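You operate a simulated robot arm through the tools that you are given. There is no shell and no other tool.

Carry out the task below with a simulated robot arm. There is one attempt and no reset: what you move stays moved.

JOB
Swap the empty glue jar for the full white one.
Fine: draw the orange cover out, stand the empty one on the side ledge, push the full one home, push the cover back, then set the yellow knob to the word on the new jar. Set down upright: empty white glue jar.

It is judged by the outcome, as a careful person would: the job done as asked, and still so three seconds after it is handed in. It fails if anything else is knocked over, pushed out of place, dropped, spilled or broken. A push-on lid holds only when it is set on centred and level and pressed home; a screw cap is set on level and turned clockwise until tight.

ROBOT AND FRAMES
A 7-joint arm with a two-finger parallel gripper, fixed in place. Base frame: the origin is on the floor under the middle of its stand, x ahead of it, y to its left, z up; the work surface is at about z = 900. Units: mm, rad, N and s.
With the tool pointing down near the work surface it reaches from about 200 to 620 mm from the base axis. Its first joint turns from -2.897 to 2.897 rad. Payload 1.57 kg.
Tool frame: the origin (TCP) lies between the finger pads and is the grasp point; the fingertips stand 30 mm ahead of it; z points along the fingers, y is the line along which they close. The gripper opens to 80 mm. The fingers are 17 mm wide and 12 mm thick; the gripper's body (40 by 82 mm) begins 80 mm behind the TCP.
Orientation is told as [roll, pitch, yaw] about the base's x, y, z axes, in that order, counted from this pose: with the fingers straight down and closing along the base's y, the tool's x points along the base's -x, its y along +y and its z along -z.

CONTROLS
- The arm moves only by the tool nudge_tool. Its argument "motion" is text: rows parted by semicolons, each of 7 numbers parted by spaces: the turn, a rotation vector about the base's x, y, z in units of 4 degrees (1.0 is 4 degrees), then the shift along the base's x, y, z in units of 25 mm (1.0 is 25 mm), then the gripper command, from -1 (fully open) to 1 (shut), values between in proportion. In form: rx ry rz dx dy dz hand; .... A call has 1 to 20 rows; each row shifts and turns the commanded pose from where the row before left it. A call with a number of a shift or a turn outside -1 to 1 is refused whole. Each row takes 0.2 s and may step no farther than 50 mm and 0.15 rad from the row before; otherwise, or with a gripper value out of range, the whole call is refused. Where a pose cannot be reached the arm comes as near as it can. A force on the tool above 50 N (or 10 N above the force at the start of the call, whichever is more), or a blocked arm, ends the call early, and 0.2 s more pass. The fingers move at their own pace (about 72 mm/s each) and stop on an object; they squeeze with about 33 N. The grip force told is the motor's: it shows also when the fingers shut on nothing. Time passes only in rows, and 0.2 s behind the last, so rows that do not move let the fingers close. The reply holds the time, the measured pose of the TCP, the force on the tool along the base axes, the opening and the grip force, in the units named above and with some noise, with the torque about the TCP (base axes, N m) and any sound that the robot's microphone picked up.
- Cameras (640 x 400 px; columns grow to the right, rows downward): "scene" is fixed at [219.7, 502.5, 1649.8]; the picture's right is [-0.95, -0.32, 0.00], its down [-0.20, 0.60, -0.78] and it looks along [0.25, -0.74, -0.63] (base axes); focal length 352 px, centre (320, 200). "wrist" rides on the gripper at [72, -7, -122] in the tool frame; the picture's right is [0.09, 1.00, 0.00], its down [-0.84, 0.08, -0.54] and it looks along [-0.54, 0.05, 0.84] (tool axes); focal length 238 px, centre (320, 200). There is no depth. A picture from a camera that has moved, and an enlarged one, comes with that camera's place and axes in the base frame and with its lens.
- camera(camera): a new picture of that camera. The clock stands still meanwhile.
- lift_body(by): slides the trunk up (or, below 0, down) by that many mm; the arm rides with it, the base frame stays. It gives what a move gives, with no picture.
- zoom(camera, box): a new picture of the part [left, top, right, bottom] of that camera's present view, enlarged. The clock stands still meanwhile.
- finish_job(): hands the job in; it is judged then, once.

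Nothing tells you positions but the pictures and the camera data. Unless the task says otherwise, let go and move clear before handing in.

The tools are called as a command line: name --argument value ..., lists and objects as JSON in quotes. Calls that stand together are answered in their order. nudge_tool: Moves the arm, as the interface text tells. Its arguments: {"type":"object","properties":{"motion":{"type":"string"}},"required":["motion"]} The other tools are called the same way: lift_body (by) moves the trunk up or down; camera (camera) takes a picture; zoom (camera, box) takes an enlarged picture of a part of a camera's view; finish_job () hands the job in.

At the start:

```text
time_s: 0.0
tool_pos: [458.6, -187.5, 1280.9]
orientation: [-0.001, -0.001, 0.001]
ft_force: [0.5, 0.3, 0.9]
ft_torque: [-0.01, 0.02, 0.01]
finger_gap: 80.0
grip_force: 0.0
trunk travel left (down, up): [-750.0, 240.0]
```

scene: 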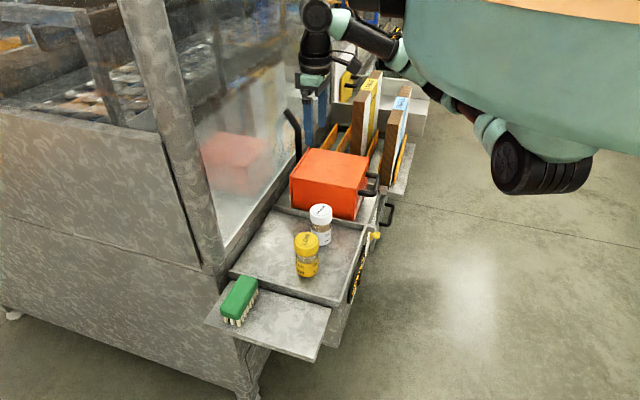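
wrist: 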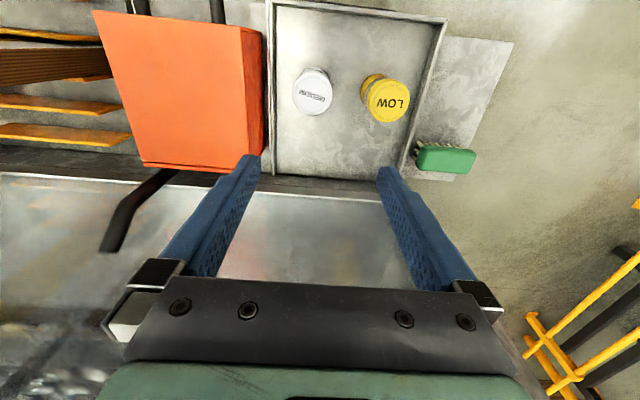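

I see an edge-bander-like machine with an orange cover, a white-capped jar and a yellow-capped jar on a tray, a green brush on a lower side ledge, and a yellow knob on the front. I'll look closer before moving anything.

zoom --camera "scene" --box '[200, 120, 420, 260]'

zoom --camera "scene" --box '[200, 220, 420, 370]'

zoom --camera "wrist" --box '[260, 0, 520, 180]'

zoom --camera "wrist" --box '[0, 0, 270, 260]'

zoom --camera "scene" --box '[340, 200, 420, 310]'

```text
2.86 times, centred on (310, 190) of scene
camera zoom: at [219.7, 502.5, 1649.8], right [-0.95, -0.32, 0.0], down [-0.2, 0.6, -0.78], along [0.25, -0.74, -0.63], focal length 1007 px, centre (349, 229)
```

zoom: 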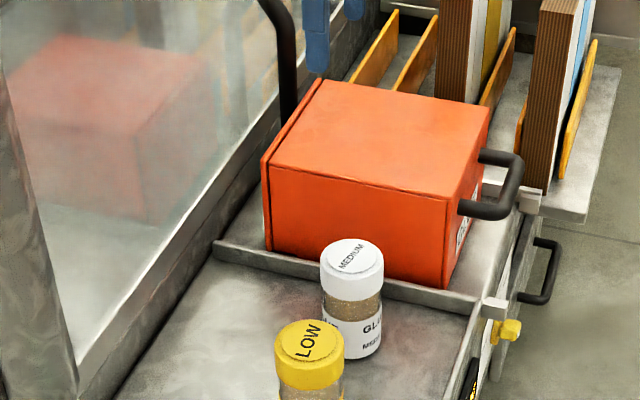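

```text
2.67 times, centred on (310, 295) of scene
camera zoom: at [219.7, 502.5, 1649.8], right [-0.95, -0.32, 0.0], down [-0.2, 0.6, -0.78], along [0.25, -0.74, -0.63], focal length 940 px, centre (347, -53)
```

zoom: 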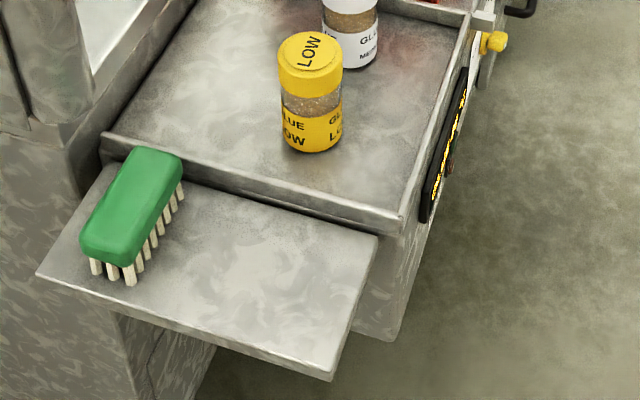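

```text
2.22 times, centred on (390, 90) of wrist
camera zoom: at [385.3, -192.7, 1402.4], right [-0.09, 1.0, 0.0], down [0.84, 0.08, 0.54], along [0.54, 0.05, -0.84], focal length 530 px, centre (164, 444)
```

zoom: 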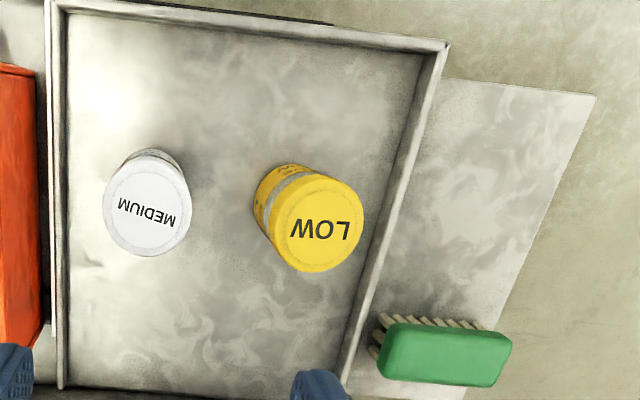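

```text
1.54 times, centred on (135, 130) of wrist
camera zoom: at [385.3, -192.7, 1402.4], right [-0.09, 1.0, 0.0], down [0.84, 0.08, 0.54], along [0.54, 0.05, -0.84], focal length 367 px, centre (605, 308)
```

zoom: 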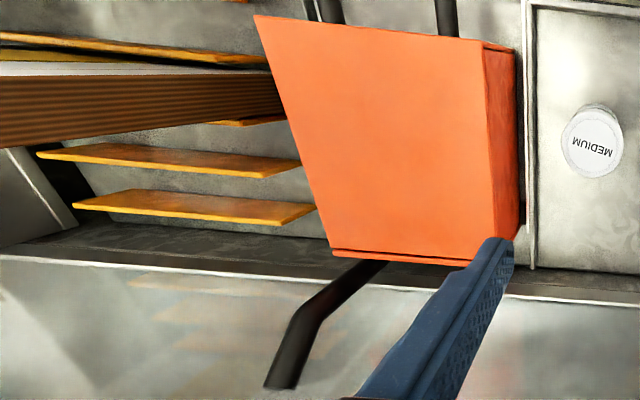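

```text
3.64 times, centred on (380, 255) of scene
camera zoom: at [219.7, 502.5, 1649.8], right [-0.95, -0.32, 0.0], down [-0.2, 0.6, -0.78], along [0.25, -0.74, -0.63], focal length 1281 px, centre (102, 0)
```

zoom: 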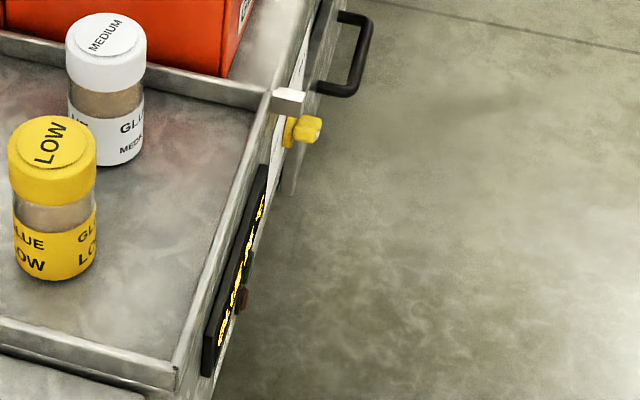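

The white jar (MEDIUM) stands near (450, -200) on a tray at about z = 905. The orange cover sits behind it at y < -280, with its handle facing -x. The empty jar must be under it, so I'll tilt the wrist camera to see the front face, knob and handle.

nudge_tool --motion "0 -1 0 -0.8 0 -0.4 -1;0 -1 0 -0.8 0 -0.4 -1;0 -1 0 -0.8 0 -0.4 -1;0 -1 0 -0.8 0 -0.4 -1;0 -1 0 -0.8 0 -0.4 -1;0 -1 0 -0.8 0 -0.4 -1;0 -1 0 -0.8 0 -0.4 -1;0 -1 0 -0.8 0 -0.4 -1"

camera --camera "wrist"

camera --camera "scene"

```text
time_s: 1.8
tool_pos: [300.9, -194.9, 1201.3]
orientation: [0.001, -0.56, 0.0]
ft_force: [0.4, -0.9, 0.3]
ft_torque: [0.01, 0.01, -0.05]
finger_gap: 80.1
grip_force: 0.1
out of reach, approached as far as the arm can: row 8
trunk travel left (down, up): [-750.0, 240.0]
```

```text
taken
camera wrist: at [173.5, -199.3, 1265.2], right [-0.08, 1.0, -0.05], down [0.42, 0.08, 0.9], along [0.9, 0.05, -0.43], focal length 238 px, centre (320, 200)
```

wrist: 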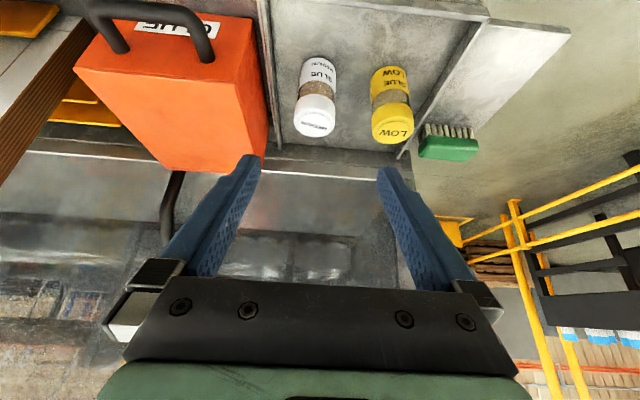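

```text
taken
```

scene: 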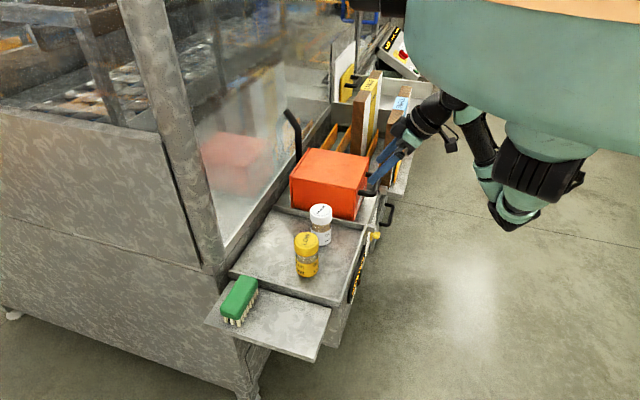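

The camera tilts well, but this posture is near its x limit. I'll shift left, clear of the handle, and lower the trunk a little to look at the front face.

nudge_tool --motion "0 0 0 -0.5 1 0 -1;0 0 0 -0.5 1 0 -1;0 0 0 -0.5 1 0 -1"

lift_body --by -120

camera --camera "wrist"

camera --camera "scene"

```text
time_s: 2.6
tool_pos: [306.7, -189.7, 1206.3]
orientation: [0.001, -0.556, 0.0]
ft_force: [0.0, -1.1, 0.3]
ft_torque: [0.01, 0.0, 0.03]
finger_gap: 79.9
grip_force: 0.1
out of reach, approached as far as the arm can: row 1, 2, 3
trunk travel left (down, up): [-750.0, 240.0]
```

```text
time_s: 4.1
tool_pos: [307.1, -189.5, 1084.7]
orientation: [0.003, -0.558, -0.001]
ft_force: [1.2, 0.8, -0.4]
ft_torque: [0.0, 0.01, 0.03]
finger_gap: 80.1
grip_force: 0.0
trunk travel left (down, up): [-630.0, 360.0]
```

```text
taken
camera wrist: at [179.6, -195.3, 1150.5], right [-0.08, 1.0, -0.05], down [0.42, 0.08, 0.9], along [0.9, 0.05, -0.43], focal length 238 px, centre (320, 200)
```

wrist: 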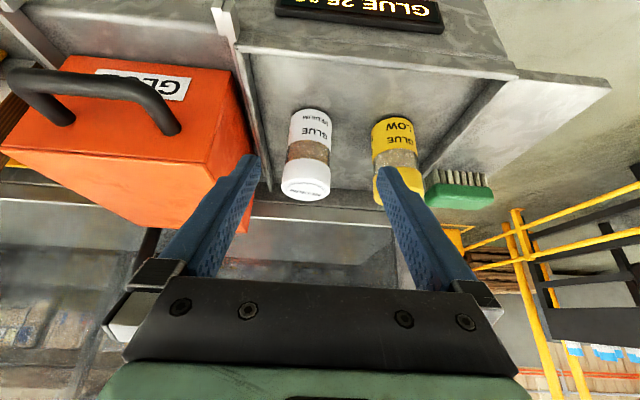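

```text
taken
```

scene: 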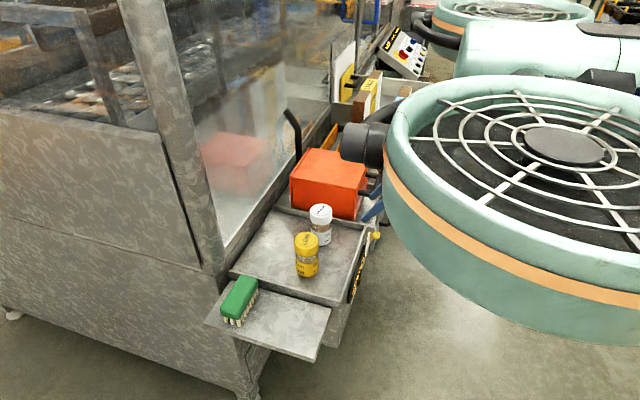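

The control display and cover handle are now in view. I'll zoom, then move left and lower for the knob.

zoom --camera "wrist" --box '[0, 0, 320, 200]'

nudge_tool --motion "0 0 0 0 1 0 -1;0 0 0 0 1 0 -1;0 0 0 0 1 0 -1"

```text
2.00 times, centred on (160, 100) of wrist
camera zoom: at [179.6, -195.3, 1150.5], right [-0.08, 1.0, -0.05], down [0.42, 0.08, 0.9], along [0.9, 0.05, -0.43], focal length 477 px, centre (640, 400)
```

zoom: 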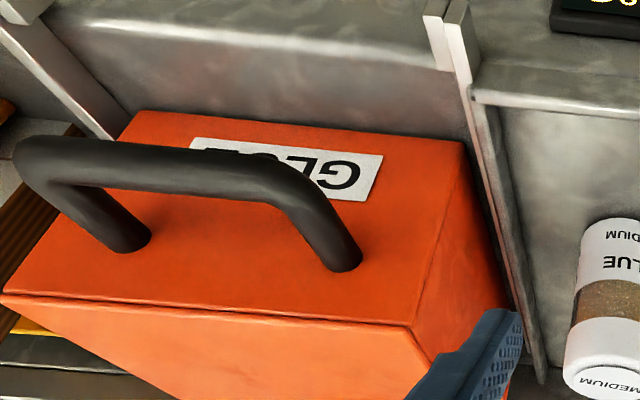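

```text
time_s: 4.9
tool_pos: [345.0, -156.5, 1091.9]
orientation: [0.006, -0.555, -0.001]
ft_force: [-0.6, 0.4, 0.1]
ft_torque: [-0.01, 0.02, 0.02]
finger_gap: 79.9
grip_force: 0.0
out of reach, approached as far as the arm can: row 1, 2, 3
trunk travel left (down, up): [-630.0, 360.0]
```

The inner reach limit applies when the tool is tilted. I'll straighten the tool and pull back toward the robot to view the face from above and in front.

nudge_tool --motion "0 1 0 0 0 0 -1;0 1 0 0 0 0 -1;0 1 0 0 0 0 -1;0 1 0 0 0 0 -1;0 1 0 0 0 0 -1;0 1 0 -0.5 -0.5 0 -1;0 0 0 -1 -0.5 0 -1;0 0 0 -1 -0.5 0 -1"

camera --camera "wrist"

```text
time_s: 6.7
tool_pos: [281.9, -192.3, 1093.0]
orientation: [0.001, -0.14, 0.001]
ft_force: [-0.8, -0.6, -0.5]
ft_torque: [0.02, 0.01, -0.01]
finger_gap: 80.2
grip_force: 0.2
trunk travel left (down, up): [-630.0, 360.0]
```

```text
taken
camera wrist: at [191.2, -199.1, 1203.7], right [-0.09, 1.0, -0.01], down [0.75, 0.08, 0.65], along [0.65, 0.05, -0.76], focal length 238 px, centre (320, 200)
```

wrist: 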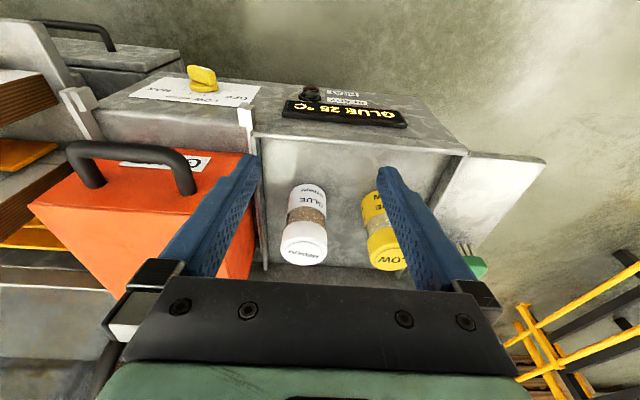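

The knob and dial with words are visible now. Zooming in.

zoom --camera "wrist" --box '[110, 50, 280, 160]'

zoom --camera "wrist" --box '[270, 70, 430, 170]'

zoom --camera "wrist" --box '[0, 0, 260, 300]'

```text
3.64 times, centred on (195, 105) of wrist
camera zoom: at [191.2, -199.1, 1203.7], right [-0.09, 1.0, -0.01], down [0.75, 0.08, 0.65], along [0.65, 0.05, -0.76], focal length 867 px, centre (774, 546)
```

zoom: 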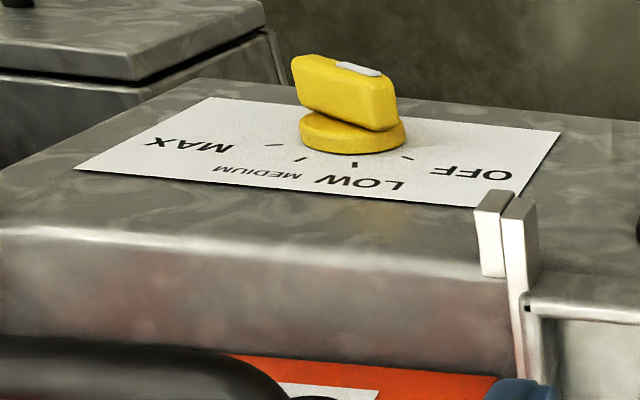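

```text
4.00 times, centred on (350, 120) of wrist
camera zoom: at [191.2, -199.1, 1203.7], right [-0.09, 1.0, -0.01], down [0.75, 0.08, 0.65], along [0.65, 0.05, -0.76], focal length 953 px, centre (200, 520)
```

zoom: 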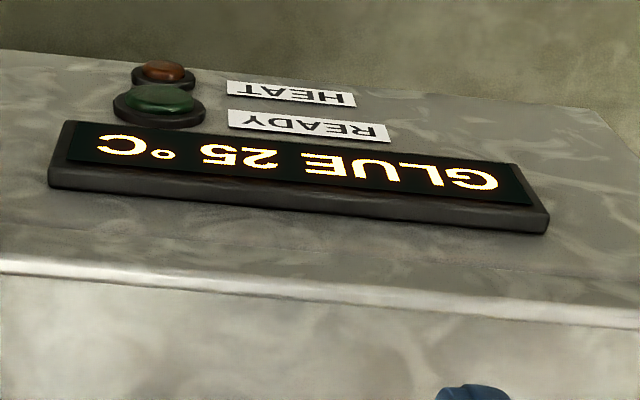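

```text
1.33 times, centred on (130, 150) of wrist
camera zoom: at [191.2, -199.1, 1203.7], right [-0.09, 1.0, -0.01], down [0.75, 0.08, 0.65], along [0.65, 0.05, -0.76], focal length 318 px, centre (573, 267)
```

zoom: 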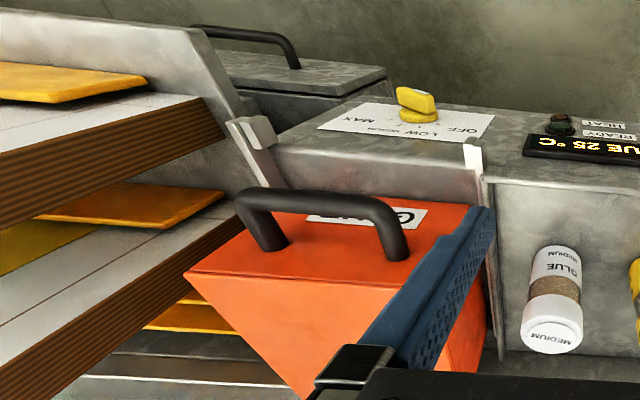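

The dial reads OFF / LOW / MEDIUM / MAX, with the knob near (317, -392, 772). The cover's box spans about x 385–585, y -507 to -311 and z 905–1024, with the handle bar near (338, -401, 978). I'll turn the gripper to yaw -90° above the handle.

nudge_tool --motion "0 1 0 0 0 0 -1;0 1 0 0 0 0 -1;0 0 -1 0.1 -0.4 0 -1;0 0 -1 0.1 -0.4 0 -1;0 0 -1 0.1 -0.4 0 -1;0 0 -1 0.1 -0.4 0 -1;0 0 -1 0.1 -0.4 0 -1;0 0 -1 0.1 -0.4 0 -1;0 0 -1 0.1 -0.4 0 -1;0 0 -1 0.1 -0.4 0 -1;0 0 -1 0.1 -0.4 0 -1;0 0 -1 0.1 -0.4 0 -1;0 0 -1 0.1 -0.4 0 -1;0 0 -1 0.1 -0.4 0 -1;0 0 -1 0.1 -0.4 0 -1;0 0 -1 0.1 -0.4 0 -1;0 0 -1 0.1 -0.4 0 -1;0 0 -1 0.1 -0.4 0 -1;0 0 -1 0.1 -0.4 0 -1"

camera --camera "wrist"

camera --camera "scene"

```text
time_s: 10.7
tool_pos: [322.6, -363.7, 1092.6]
orientation: [0.001, 0.001, -1.188]
ft_force: [0.3, -0.3, 0.5]
ft_torque: [0.01, 0.02, 0.02]
finger_gap: 80.0
grip_force: 0.0
trunk travel left (down, up): [-630.0, 360.0]
```

```text
taken
camera wrist: at [288.5, -297.9, 1212.8], right [0.89, 0.46, 0.0], down [0.38, -0.75, 0.54], along [0.25, -0.48, -0.84], focal length 238 px, centre (320, 200)
```

wrist: 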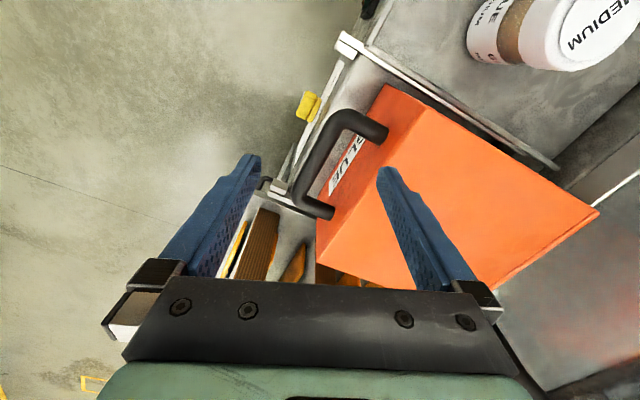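

```text
taken
```

scene: 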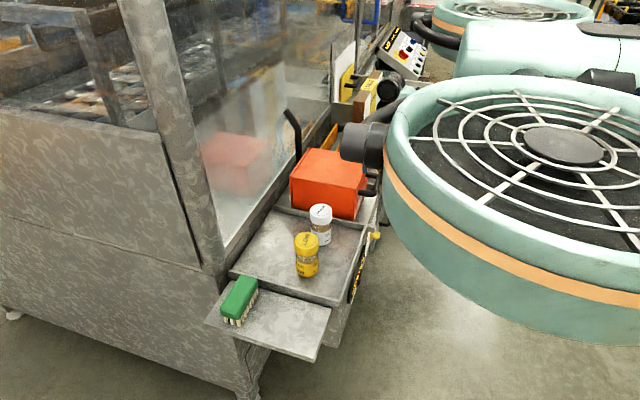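

Arm is near the handle. Zooming to check handle, rail blocks and knob.

zoom --camera "wrist" --box '[240, 20, 480, 240]'

zoom --camera "wrist" --box '[380, 60, 640, 300]'

zoom --camera "scene" --box '[270, 90, 410, 250]'

```text
1.82 times, centred on (360, 130) of wrist
camera zoom: at [288.5, -297.9, 1212.8], right [0.89, 0.46, 0.0], down [0.38, -0.75, 0.54], along [0.25, -0.48, -0.84], focal length 433 px, centre (247, 327)
```

zoom: 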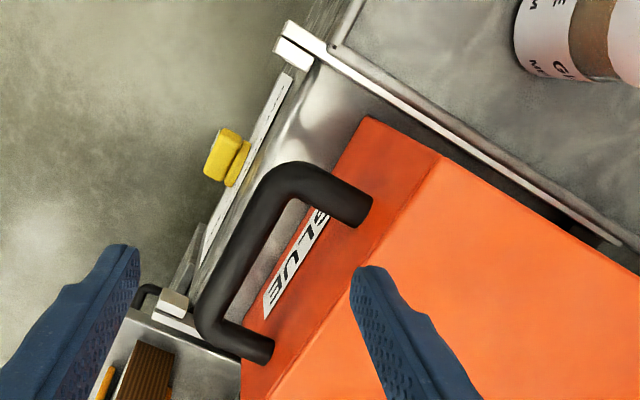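

```text
1.67 times, centred on (510, 180) of wrist
camera zoom: at [288.5, -297.9, 1212.8], right [0.89, 0.46, 0.0], down [0.38, -0.75, 0.54], along [0.25, -0.48, -0.84], focal length 397 px, centre (3, 233)
```

zoom: 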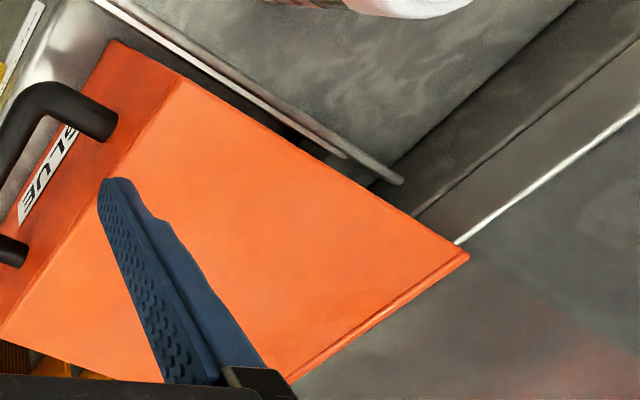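

```text
2.50 times, centred on (340, 170) of scene
camera zoom: at [219.7, 502.5, 1649.8], right [-0.95, -0.32, 0.0], down [-0.2, 0.6, -0.78], along [0.25, -0.74, -0.63], focal length 881 px, centre (270, 275)
```

zoom: 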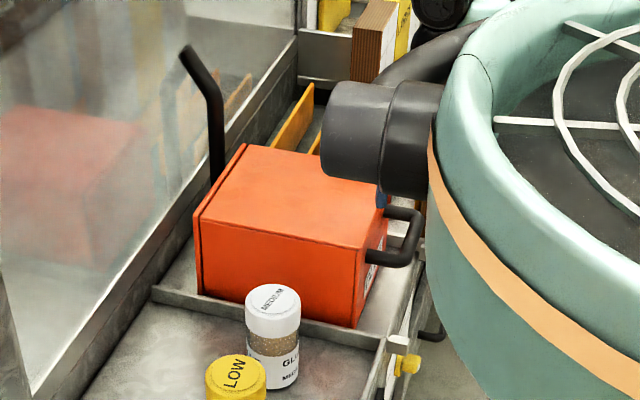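

Finishing the yaw turn to -90° and centring over the handle bar.

nudge_tool --motion "0 0 -1 0.15 -0.25 0 -1;0 0 -1 0.15 -0.25 0 -1;0 0 -1 0.15 -0.25 0 -1;0 0 -1 0.15 -0.25 0 -1;0 0 -1 0.14 -0.25 0 -1;0 0 -0.48 0 -0.09 0 -1"

camera --camera "wrist"

```text
time_s: 12.1
tool_pos: [342.5, -396.0, 1091.9]
orientation: [0.001, -0.001, -1.572]
ft_force: [0.7, 0.6, -0.1]
ft_torque: [-0.01, 0.02, -0.01]
finger_gap: 80.0
grip_force: 0.1
trunk travel left (down, up): [-630.0, 360.0]
```

```text
taken
camera wrist: at [333.2, -323.4, 1213.6], right [1.0, 0.09, 0.0], down [0.08, -0.84, 0.54], along [0.05, -0.54, -0.84], focal length 238 px, centre (320, 200)
```

wrist: 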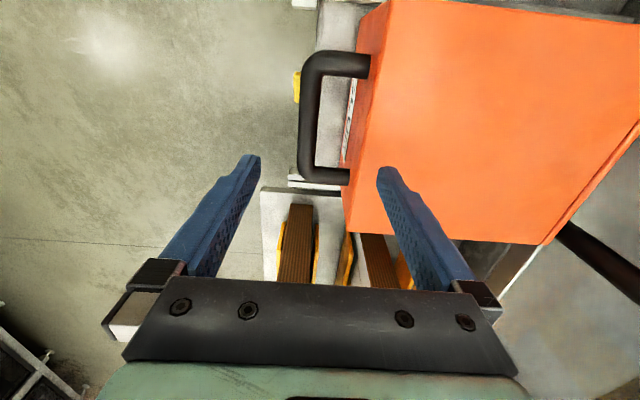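

zoom --camera "wrist" --box '[220, 20, 460, 220]'

nudge_tool --motion "0 0 0 -0.1 0 -0.8 -1;0 0 0 -0.1 0 -0.8 -1;0 0 0 -0.1 0 -0.8 -1"

camera --camera "wrist"

```text
2.00 times, centred on (340, 120) of wrist
camera zoom: at [333.2, -323.4, 1213.6], right [1.0, 0.09, 0.0], down [0.08, -0.84, 0.54], along [0.05, -0.54, -0.84], focal length 477 px, centre (280, 360)
```

zoom: 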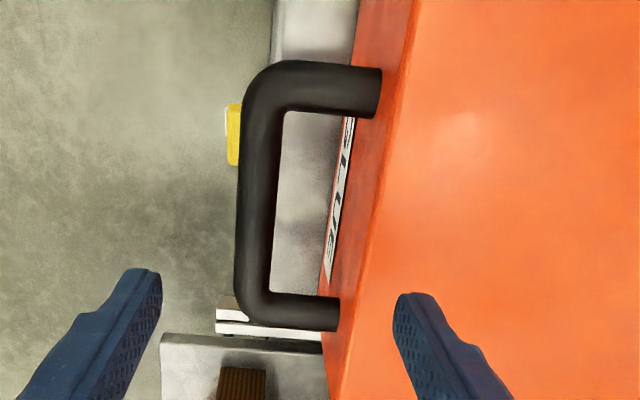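

```text
time_s: 12.8
tool_pos: [341.7, -397.6, 1064.7]
orientation: [0.03, -0.017, -1.565]
ft_force: [-5.4, 7.9, 27.2]
ft_torque: [0.58, -0.85, 0.43]
finger_gap: 75.6
grip_force: 0.1
trunk travel left (down, up): [-630.0, 360.0]
stopped in row 3: the force on the tool passed its limit at 64 N (the readings are from after the stop); the commanded pose is now the measured one
```

```text
taken
camera wrist: at [328.5, -323.5, 1183.8], right [0.99, 0.1, 0.03], down [0.07, -0.83, 0.56], along [0.08, -0.55, -0.83], focal length 238 px, centre (320, 200)
```

wrist: 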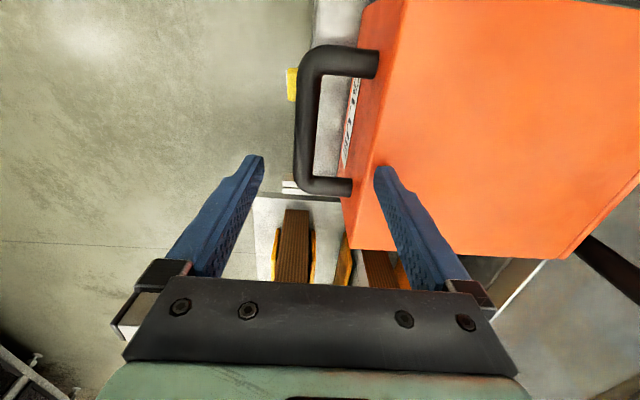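

The wide-open finger touched the cover's top edge (cover top is z ≈ 1035), so I'll back straight up, level the tool and narrow the gripper before descending around the bar at x ≈ 329.

nudge_tool --motion "0 0 0 0 0 0.8 -1;-0.43 0.24 -0.08 -0.2 0.1 0.4 0;0 0 0 -0.3 0.2 0 0;0 0 0 0 0 0 0;0 0 0 0 0 0 0"

camera --camera "wrist"

zoom --camera "scene" --box '[270, 90, 410, 250]'

```text
time_s: 14.0
tool_pos: [328.3, -392.1, 1089.4]
orientation: [0.008, -0.044, -1.573]
ft_force: [-0.1, 0.0, 0.1]
ft_torque: [0.02, 0.02, 0.02]
finger_gap: 39.8
grip_force: 0.0
trunk travel left (down, up): [-630.0, 360.0]
```

```text
taken
camera wrist: at [319.1, -314.3, 1207.7], right [1.0, 0.09, 0.0], down [0.07, -0.81, 0.58], along [0.05, -0.58, -0.82], focal length 238 px, centre (320, 200)
```

wrist: 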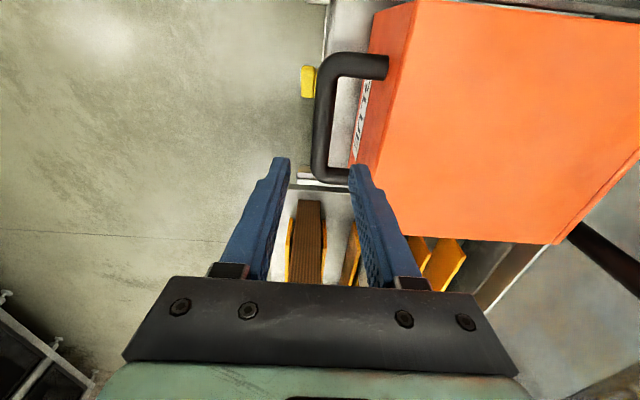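

```text
2.50 times, centred on (340, 170) of scene
camera zoom: at [219.7, 502.5, 1649.8], right [-0.95, -0.32, 0.0], down [-0.2, 0.6, -0.78], along [0.25, -0.74, -0.63], focal length 881 px, centre (270, 275)
```

zoom: 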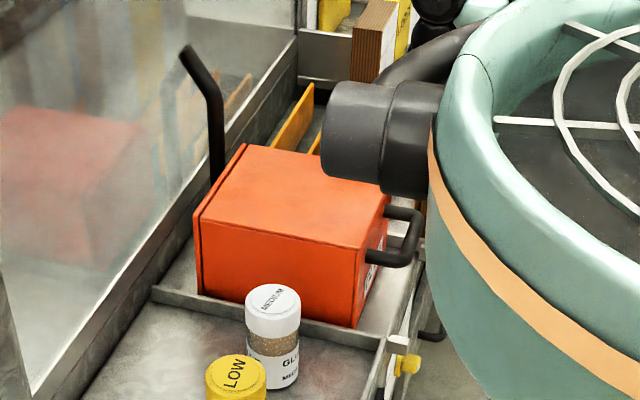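

nudge_tool --motion "0.63 0.11 0 0.08 0.1 0 0;0 0 0 0 0 -0.8 0;0 0 0 0 0 -0.8 0;0 0 0 0 0 -0.8 0;0 0 0 0 0 -0.6 0"

camera --camera "wrist"

zoom --camera "scene" --box '[270, 90, 410, 250]'

```text
time_s: 15.2
tool_pos: [330.7, -387.0, 1016.3]
orientation: [0.0, 0.0, -1.571]
ft_force: [-1.1, 0.0, 0.1]
ft_torque: [0.0, -0.01, -0.05]
finger_gap: 40.3
grip_force: 0.0
trunk travel left (down, up): [-630.0, 360.0]
```

```text
taken
camera wrist: at [322.0, -315.3, 1137.1], right [1.0, 0.09, 0.0], down [0.08, -0.84, 0.54], along [0.05, -0.54, -0.84], focal length 238 px, centre (320, 200)
```

wrist: 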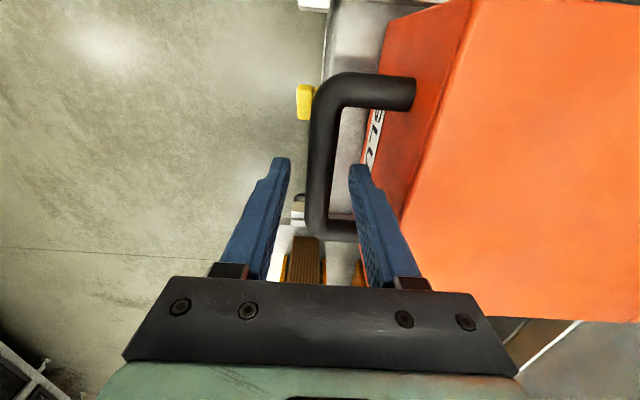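

```text
2.50 times, centred on (340, 170) of scene
camera zoom: at [219.7, 502.5, 1649.8], right [-0.95, -0.32, 0.0], down [-0.2, 0.6, -0.78], along [0.25, -0.74, -0.63], focal length 881 px, centre (270, 275)
```

zoom: 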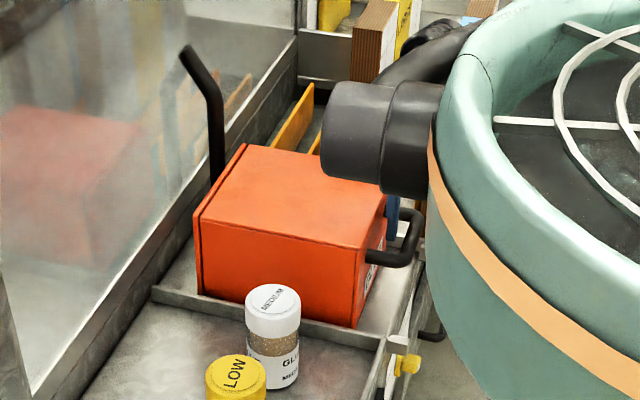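

The bar is between the fingers. Descending to grip it.

nudge_tool --motion "0 0 0 0 0 -0.7 0;0 0 0 0 0 -0.7 0;0 0 0 0 0 -0.6 0;0 0 0 0 0 0 1;0 0 0 0 0 0 1;0 0 0 0 0 0 1"

camera --camera "wrist"

```text
time_s: 16.6
tool_pos: [330.1, -388.7, 964.0]
orientation: [-0.002, 0.001, -1.572]
ft_force: [2.9, 1.2, -2.3]
ft_torque: [-0.26, -0.01, -0.35]
finger_gap: 17.8
grip_force: 32.3
trunk travel left (down, up): [-630.0, 360.0]
```

```text
taken
camera wrist: at [322.0, -315.0, 1085.7], right [1.0, 0.09, 0.0], down [0.08, -0.84, 0.54], along [0.05, -0.54, -0.84], focal length 238 px, centre (320, 200)
```

wrist: 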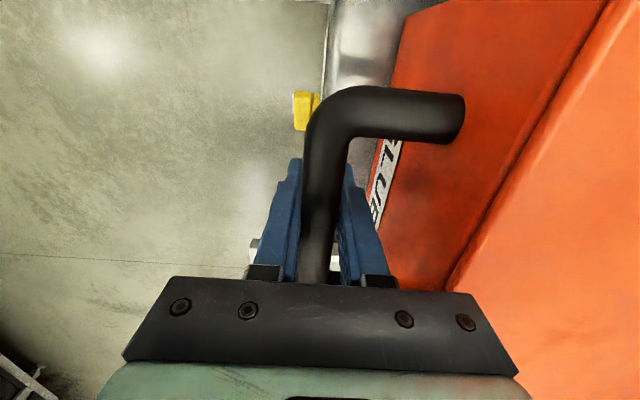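

Handle gripped at a 17.8 mm gap. Pulling straight along -x in small steps, watching force.

nudge_tool --motion "0 0 0 -0.4 0 0 1;0 0 0 -0.4 0 0 1;0 0 0 -0.4 0 0 1;0 0 0 -0.4 0 0 1;0 0 0 -0.4 0 0 1;0 0 0 -0.4 0 0 1"

zoom --camera "scene" --box '[270, 90, 410, 250]'

camera --camera "wrist"

```text
time_s: 18.0
tool_pos: [270.0, -386.7, 964.3]
orientation: [-0.003, 0.001, -1.573]
ft_force: [0.4, 12.8, -7.0]
ft_torque: [0.24, -0.06, -0.33]
finger_gap: 17.8
grip_force: 32.5
trunk travel left (down, up): [-630.0, 360.0]
```

```text
2.50 times, centred on (340, 170) of scene
camera zoom: at [219.7, 502.5, 1649.8], right [-0.95, -0.32, 0.0], down [-0.2, 0.6, -0.78], along [0.25, -0.74, -0.63], focal length 881 px, centre (270, 275)
```

zoom: 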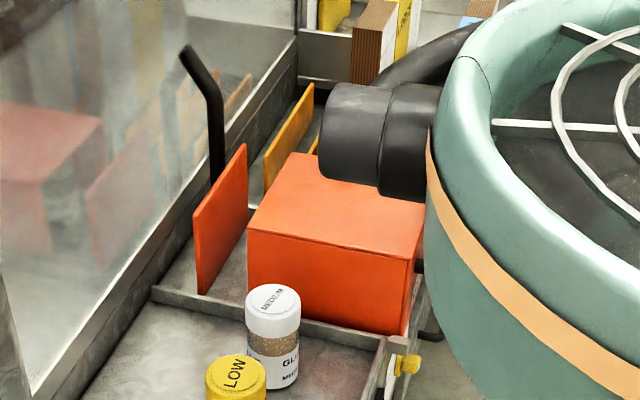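

```text
taken
camera wrist: at [262.9, -315.1, 1085.9], right [1.0, 0.09, 0.0], down [0.08, -0.84, 0.54], along [0.05, -0.54, -0.84], focal length 238 px, centre (320, 200)
```

wrist: 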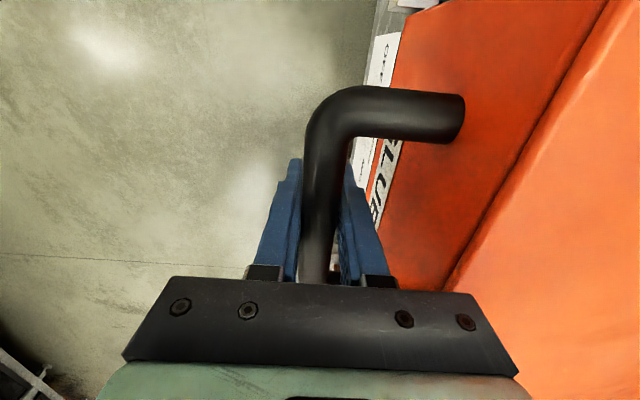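

The cover slides smoothly and the back plate stays put. Continuing to pull.

nudge_tool --motion "0 0 0 -0.4 0 0 1;0 0 0 -0.4 0 0 1;0 0 0 -0.4 0 0 1;0 0 0 -0.4 0 0 1;0 0 0 -0.4 0 0 1;0 0 0 -0.4 0 0 1;0 0 0 -0.4 0 0 1;0 0 0 -0.4 0 0 1"

zoom --camera "scene" --box '[270, 90, 410, 250]'

```text
time_s: 19.8
tool_pos: [191.8, -387.6, 964.4]
orientation: [-0.002, 0.0, -1.572]
ft_force: [1.7, 18.8, -17.1]
ft_torque: [-0.64, -0.01, -0.36]
finger_gap: 17.6
grip_force: 32.3
trunk travel left (down, up): [-630.0, 360.0]
```

```text
2.50 times, centred on (340, 170) of scene
camera zoom: at [219.7, 502.5, 1649.8], right [-0.95, -0.32, 0.0], down [-0.2, 0.6, -0.78], along [0.25, -0.74, -0.63], focal length 881 px, centre (270, 275)
```

zoom: 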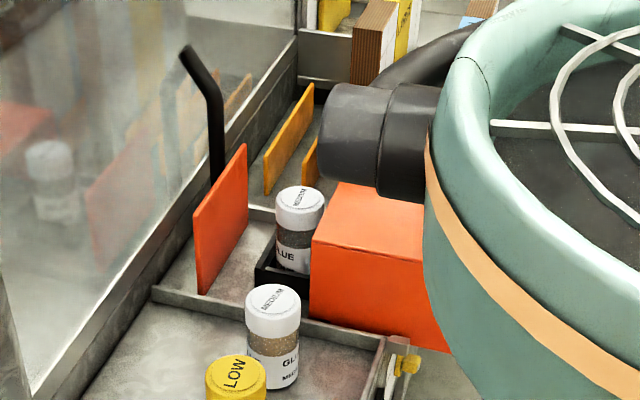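

The empty white jar in its black cradle is exposed, near (480, -386). I'll pull 30 mm more for clearance, then let go.

nudge_tool --motion "0 0 0 -0.4 0 0 1;0 0 0 -0.4 0 0 1;0 0 0 -0.4 0 0 1;0 0 0 0 0 0 1"

zoom --camera "scene" --box '[270, 90, 410, 250]'

camera --camera "wrist"

```text
time_s: 20.8
tool_pos: [160.1, -389.1, 965.7]
orientation: [0.0, -0.003, -1.575]
ft_force: [0.2, 10.6, -9.5]
ft_torque: [0.32, 0.0, -0.31]
finger_gap: 17.5
grip_force: 32.3
trunk travel left (down, up): [-630.0, 360.0]
```

```text
2.50 times, centred on (340, 170) of scene
camera zoom: at [219.7, 502.5, 1649.8], right [-0.95, -0.32, 0.0], down [-0.2, 0.6, -0.78], along [0.25, -0.74, -0.63], focal length 881 px, centre (270, 275)
```

zoom: 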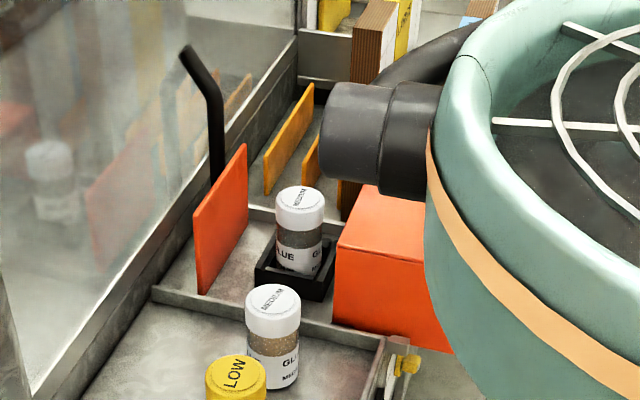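

```text
taken
camera wrist: at [152.4, -315.6, 1086.4], right [1.0, 0.09, 0.0], down [0.08, -0.84, 0.54], along [0.05, -0.54, -0.84], focal length 238 px, centre (320, 200)
```

wrist: 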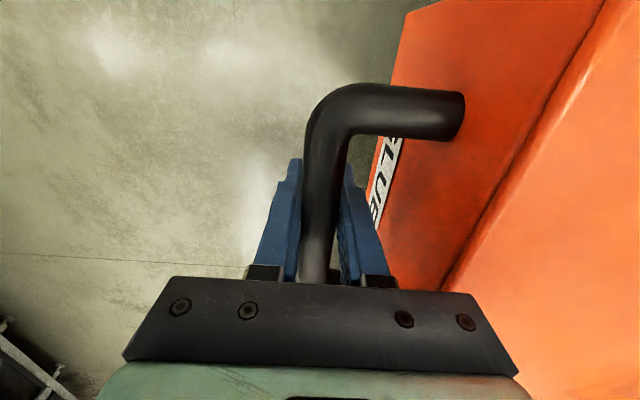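

The bay is fully exposed. Before letting go I'll check the cover is captured by its rails, using a small downward nudge and watching the vertical force.

nudge_tool --motion "0 0 0 0 0 -0.12 1;0 0 0 0 0 0 1"

nudge_tool --motion "0 0 0 0 0 -0.12 1;0 0 0 0 0 0 1"

```text
time_s: 21.4
tool_pos: [159.4, -387.9, 966.1]
orientation: [0.003, -0.011, -1.575]
ft_force: [1.4, 4.3, 22.4]
ft_torque: [0.3, 0.05, -0.29]
finger_gap: 17.5
grip_force: 32.1
trunk travel left (down, up): [-630.0, 360.0]
```

```text
time_s: 22.0
tool_pos: [158.3, -389.0, 959.7]
orientation: [-0.001, -0.006, -1.575]
ft_force: [-1.2, -3.3, 24.9]
ft_torque: [0.02, -0.03, -0.45]
finger_gap: 17.3
grip_force: 32.2
trunk travel left (down, up): [-630.0, 360.0]
```

zoom --camera "scene" --box '[270, 90, 410, 250]'

camera --camera "wrist"

```text
2.50 times, centred on (340, 170) of scene
camera zoom: at [219.7, 502.5, 1649.8], right [-0.95, -0.32, 0.0], down [-0.2, 0.6, -0.78], along [0.25, -0.74, -0.63], focal length 881 px, centre (270, 275)
```

zoom: 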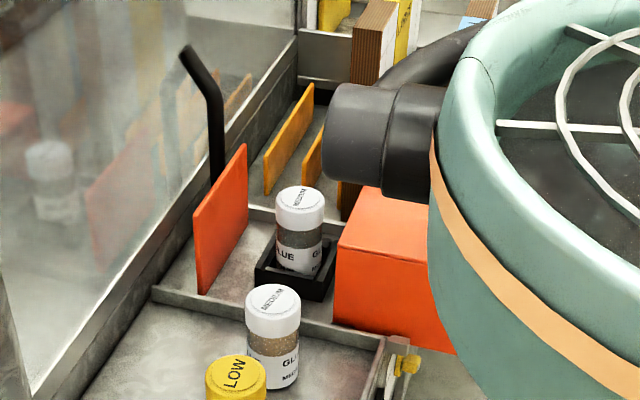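

```text
taken
camera wrist: at [151.7, -315.6, 1081.4], right [1.0, 0.09, 0.0], down [0.07, -0.83, 0.55], along [0.05, -0.54, -0.84], focal length 238 px, centre (320, 200)
```

wrist: 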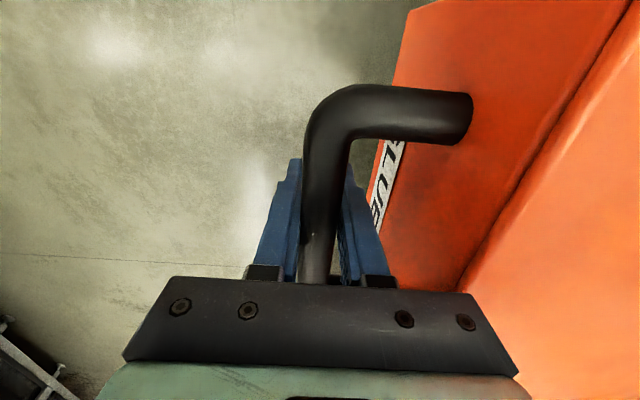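

The cover stays level and captured. Releasing and rising straight up.

nudge_tool --motion "0 0 0 0 0 0 0;0 0 0 0 0 0 0;0 0 0 0 0 0 0"

nudge_tool --motion "0 0 0 0 0 0.8 0;0 0 0 0 0 0.8 0;0 0 0 0 0 0.8 0;0 0 0 0 0 1 0;0 0 0 0 0 1 0;0 0 0 0 0 1 0;0 0 0 0 0 1 0"

camera --camera "wrist"

camera --camera "scene"

```text
time_s: 22.8
tool_pos: [160.8, -388.4, 959.6]
orientation: [0.0, -0.001, -1.573]
ft_force: [-0.2, -1.1, -0.2]
ft_torque: [0.03, 0.0, -0.01]
finger_gap: 40.1
grip_force: 0.1
trunk travel left (down, up): [-630.0, 360.0]
```

```text
time_s: 24.4
tool_pos: [161.3, -389.7, 1118.1]
orientation: [0.001, 0.0, -1.573]
ft_force: [0.0, -0.6, 0.1]
ft_torque: [0.0, -0.04, 0.02]
finger_gap: 40.2
grip_force: 0.0
trunk travel left (down, up): [-630.0, 360.0]
```

```text
taken
camera wrist: at [153.7, -317.8, 1240.4], right [1.0, 0.09, 0.0], down [0.08, -0.84, 0.54], along [0.05, -0.54, -0.84], focal length 238 px, centre (320, 200)
```

wrist: 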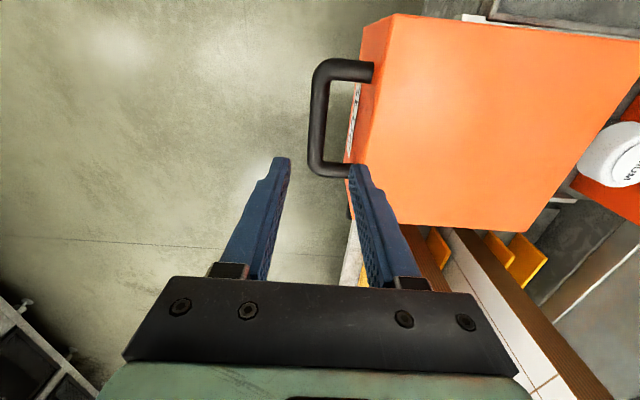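

```text
taken
```

scene: 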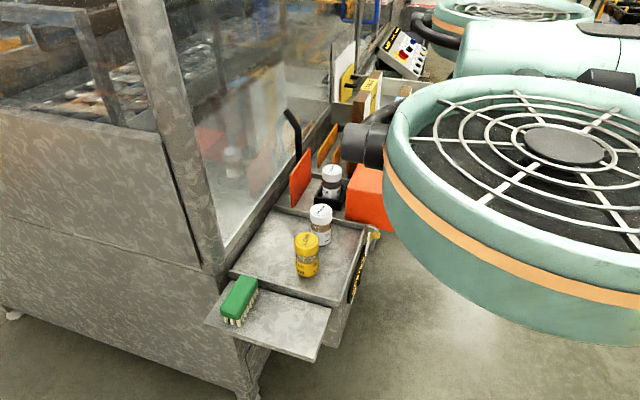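

Cover stays put. Moving over the empty jar, turning the tool toward yaw -45° for a natural posture.

nudge_tool --motion "0 0 0 0.4 0.2 0.4 -1;0 0 0 0.6 0.2 0.4 -1;0 0 1 0.6 0.1 0.2 -1;0 0 1 0.6 0.1 0 -1;0 0 1 0.6 0.1 0 -1;0 0 1 0.6 0.1 0 -1;0 0 1 0.6 0.1 0 -1;0 0 1 0.6 0.1 0 -1;0 0 1 0.6 0.1 0 -1;0 0 1 0.6 0.1 0 -1;0 0 1 0.6 0.1 0 -1;0 0 1 0.6 0.1 0 -1;0 0 1 0.6 0.1 0 -1;0 0 0.25 0.6 0.1 0 -1;0 0 0 0.6 0 0 -1;0 0 0 0.6 0 0 -1;0 0 0 0.6 0 0 -1"

camera --camera "wrist"

camera --camera "scene"

```text
time_s: 28.0
tool_pos: [410.6, -350.8, 1144.3]
orientation: [0.001, 0.001, -0.787]
ft_force: [0.3, 0.0, 0.3]
ft_torque: [0.0, -0.04, 0.04]
finger_gap: 79.8
grip_force: 0.0
trunk travel left (down, up): [-630.0, 360.0]
```

```text
taken
camera wrist: at [353.8, -302.6, 1265.1], right [0.64, 0.77, 0.0], down [0.65, -0.54, 0.54], along [0.42, -0.35, -0.84], focal length 238 px, centre (320, 200)
```

wrist: 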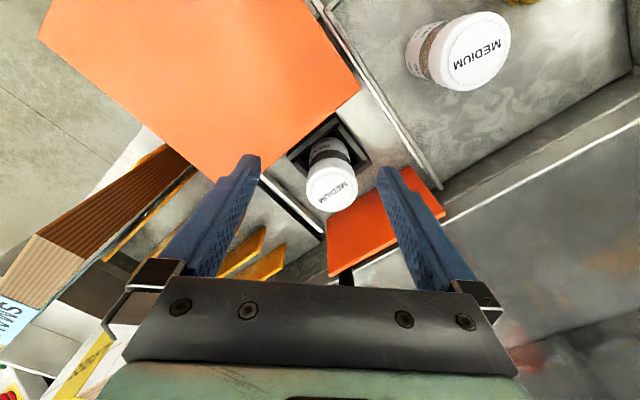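

```text
taken
```

scene: 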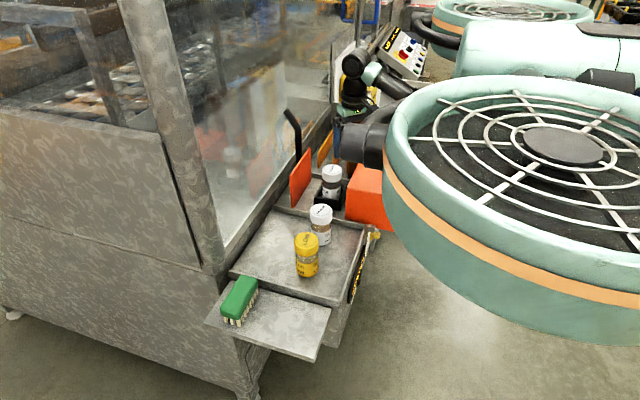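

zoom --camera "wrist" --box '[230, 80, 460, 280]'

zoom --camera "scene" --box '[270, 130, 400, 260]'

```text
2.00 times, centred on (345, 180) of wrist
camera zoom: at [353.8, -302.6, 1265.1], right [0.64, 0.77, 0.0], down [0.65, -0.54, 0.54], along [0.42, -0.35, -0.84], focal length 477 px, centre (270, 240)
```

zoom: 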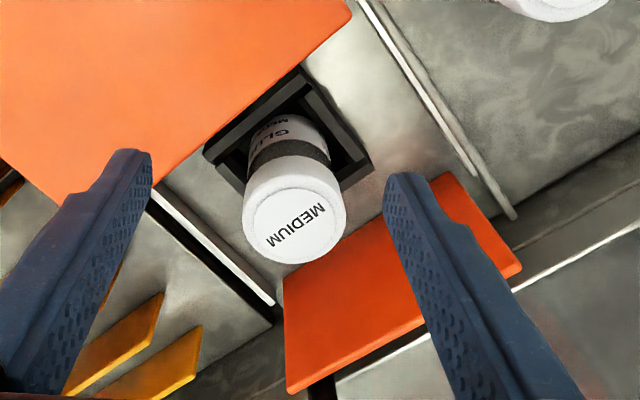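

```text
3.08 times, centred on (335, 195) of scene
camera zoom: at [219.7, 502.5, 1649.8], right [-0.95, -0.32, 0.0], down [-0.2, 0.6, -0.78], along [0.25, -0.74, -0.63], focal length 1084 px, centre (274, 215)
```

zoom: 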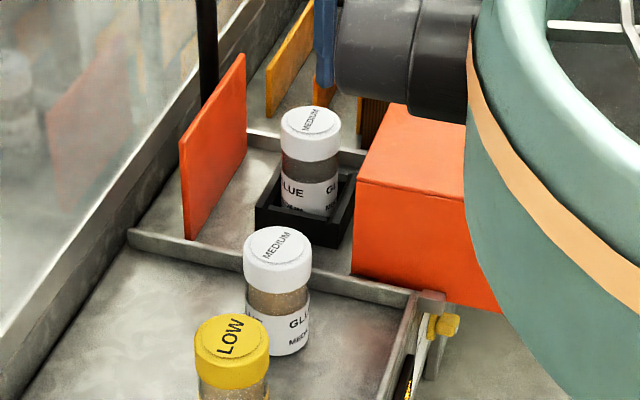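

The empty jar sits in a shallow black square well, with its cap top at about (478, -384, 1019). Moving above it and partly down to check alignment.

nudge_tool --motion "0 0 0 0.67 -0.33 0 -1;0 0 0 0.67 -0.33 0 -1;0 0 0 0.67 -0.33 0 -1;0 0 0 0.67 -0.33 -0.4 -1;0 0 0 0 0 -0.6 -1;0 0 0 0 0 -0.6 -1;0 0 0 0 0 -0.6 -1"

camera --camera "wrist"

zoom --camera "scene" --box '[270, 80, 400, 260]'

```text
time_s: 29.6
tool_pos: [477.9, -382.3, 1090.6]
orientation: [0.0, 0.001, -0.787]
ft_force: [0.8, -0.4, -0.8]
ft_torque: [0.01, -0.02, 0.0]
finger_gap: 79.8
grip_force: 0.1
trunk travel left (down, up): [-630.0, 360.0]
```

```text
taken
camera wrist: at [421.0, -334.3, 1211.9], right [0.64, 0.77, 0.0], down [0.65, -0.54, 0.54], along [0.42, -0.35, -0.84], focal length 238 px, centre (320, 200)
```

wrist: 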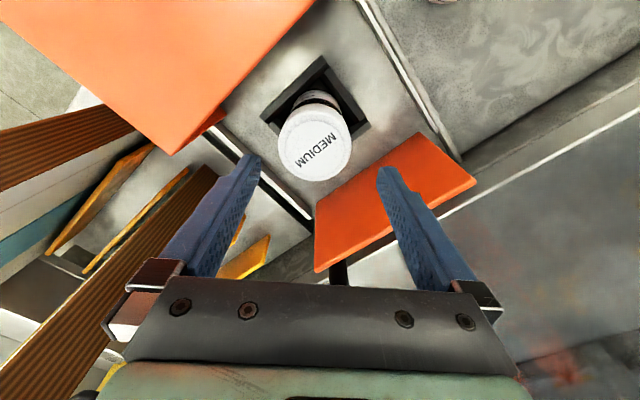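

```text
2.22 times, centred on (335, 170) of scene
camera zoom: at [219.7, 502.5, 1649.8], right [-0.95, -0.32, 0.0], down [-0.2, 0.6, -0.78], along [0.25, -0.74, -0.63], focal length 783 px, centre (287, 267)
```

zoom: 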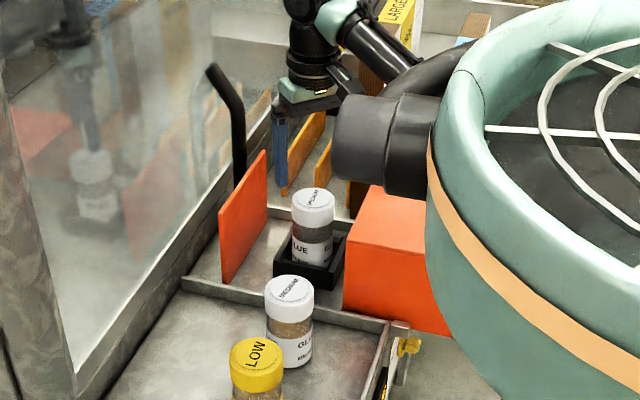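

Jar centre comes out near (470.6, -383). Correcting and descending in steps.

nudge_tool --motion "0 0 0 -0.29 -0.04 0 -1;0 0 0 0 0 -0.6 -1;0 0 0 0 0 -0.6 -1;0 0 0 0 0 -0.6 -1"

camera --camera "wrist"

zoom --camera "scene" --box '[270, 80, 400, 260]'

```text
time_s: 30.6
tool_pos: [469.2, -382.8, 1044.0]
orientation: [-0.002, 0.0, -0.786]
ft_force: [-0.9, 0.1, -0.1]
ft_torque: [-0.04, -0.02, -0.01]
finger_gap: 80.2
grip_force: 0.0
trunk travel left (down, up): [-630.0, 360.0]
```

```text
taken
camera wrist: at [412.3, -335.8, 1165.2], right [0.64, 0.77, 0.0], down [0.65, -0.54, 0.54], along [0.42, -0.35, -0.84], focal length 238 px, centre (320, 200)
```

wrist: 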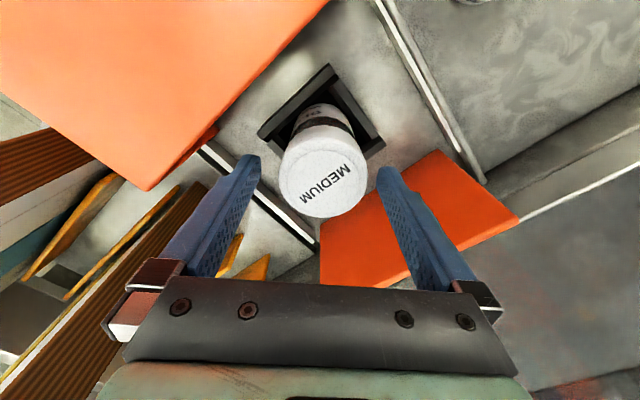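

```text
2.22 times, centred on (335, 170) of scene
camera zoom: at [219.7, 502.5, 1649.8], right [-0.95, -0.32, 0.0], down [-0.2, 0.6, -0.78], along [0.25, -0.74, -0.63], focal length 783 px, centre (287, 267)
```

zoom: 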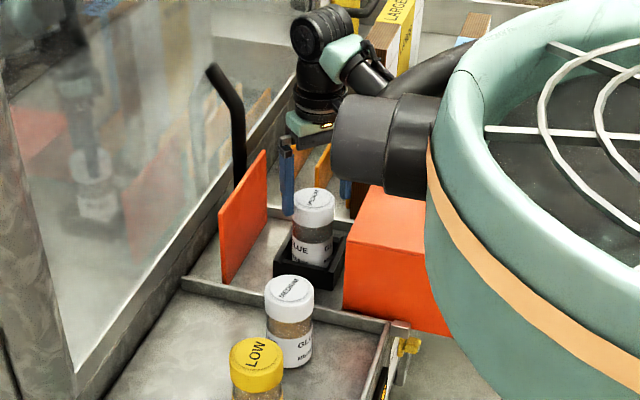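

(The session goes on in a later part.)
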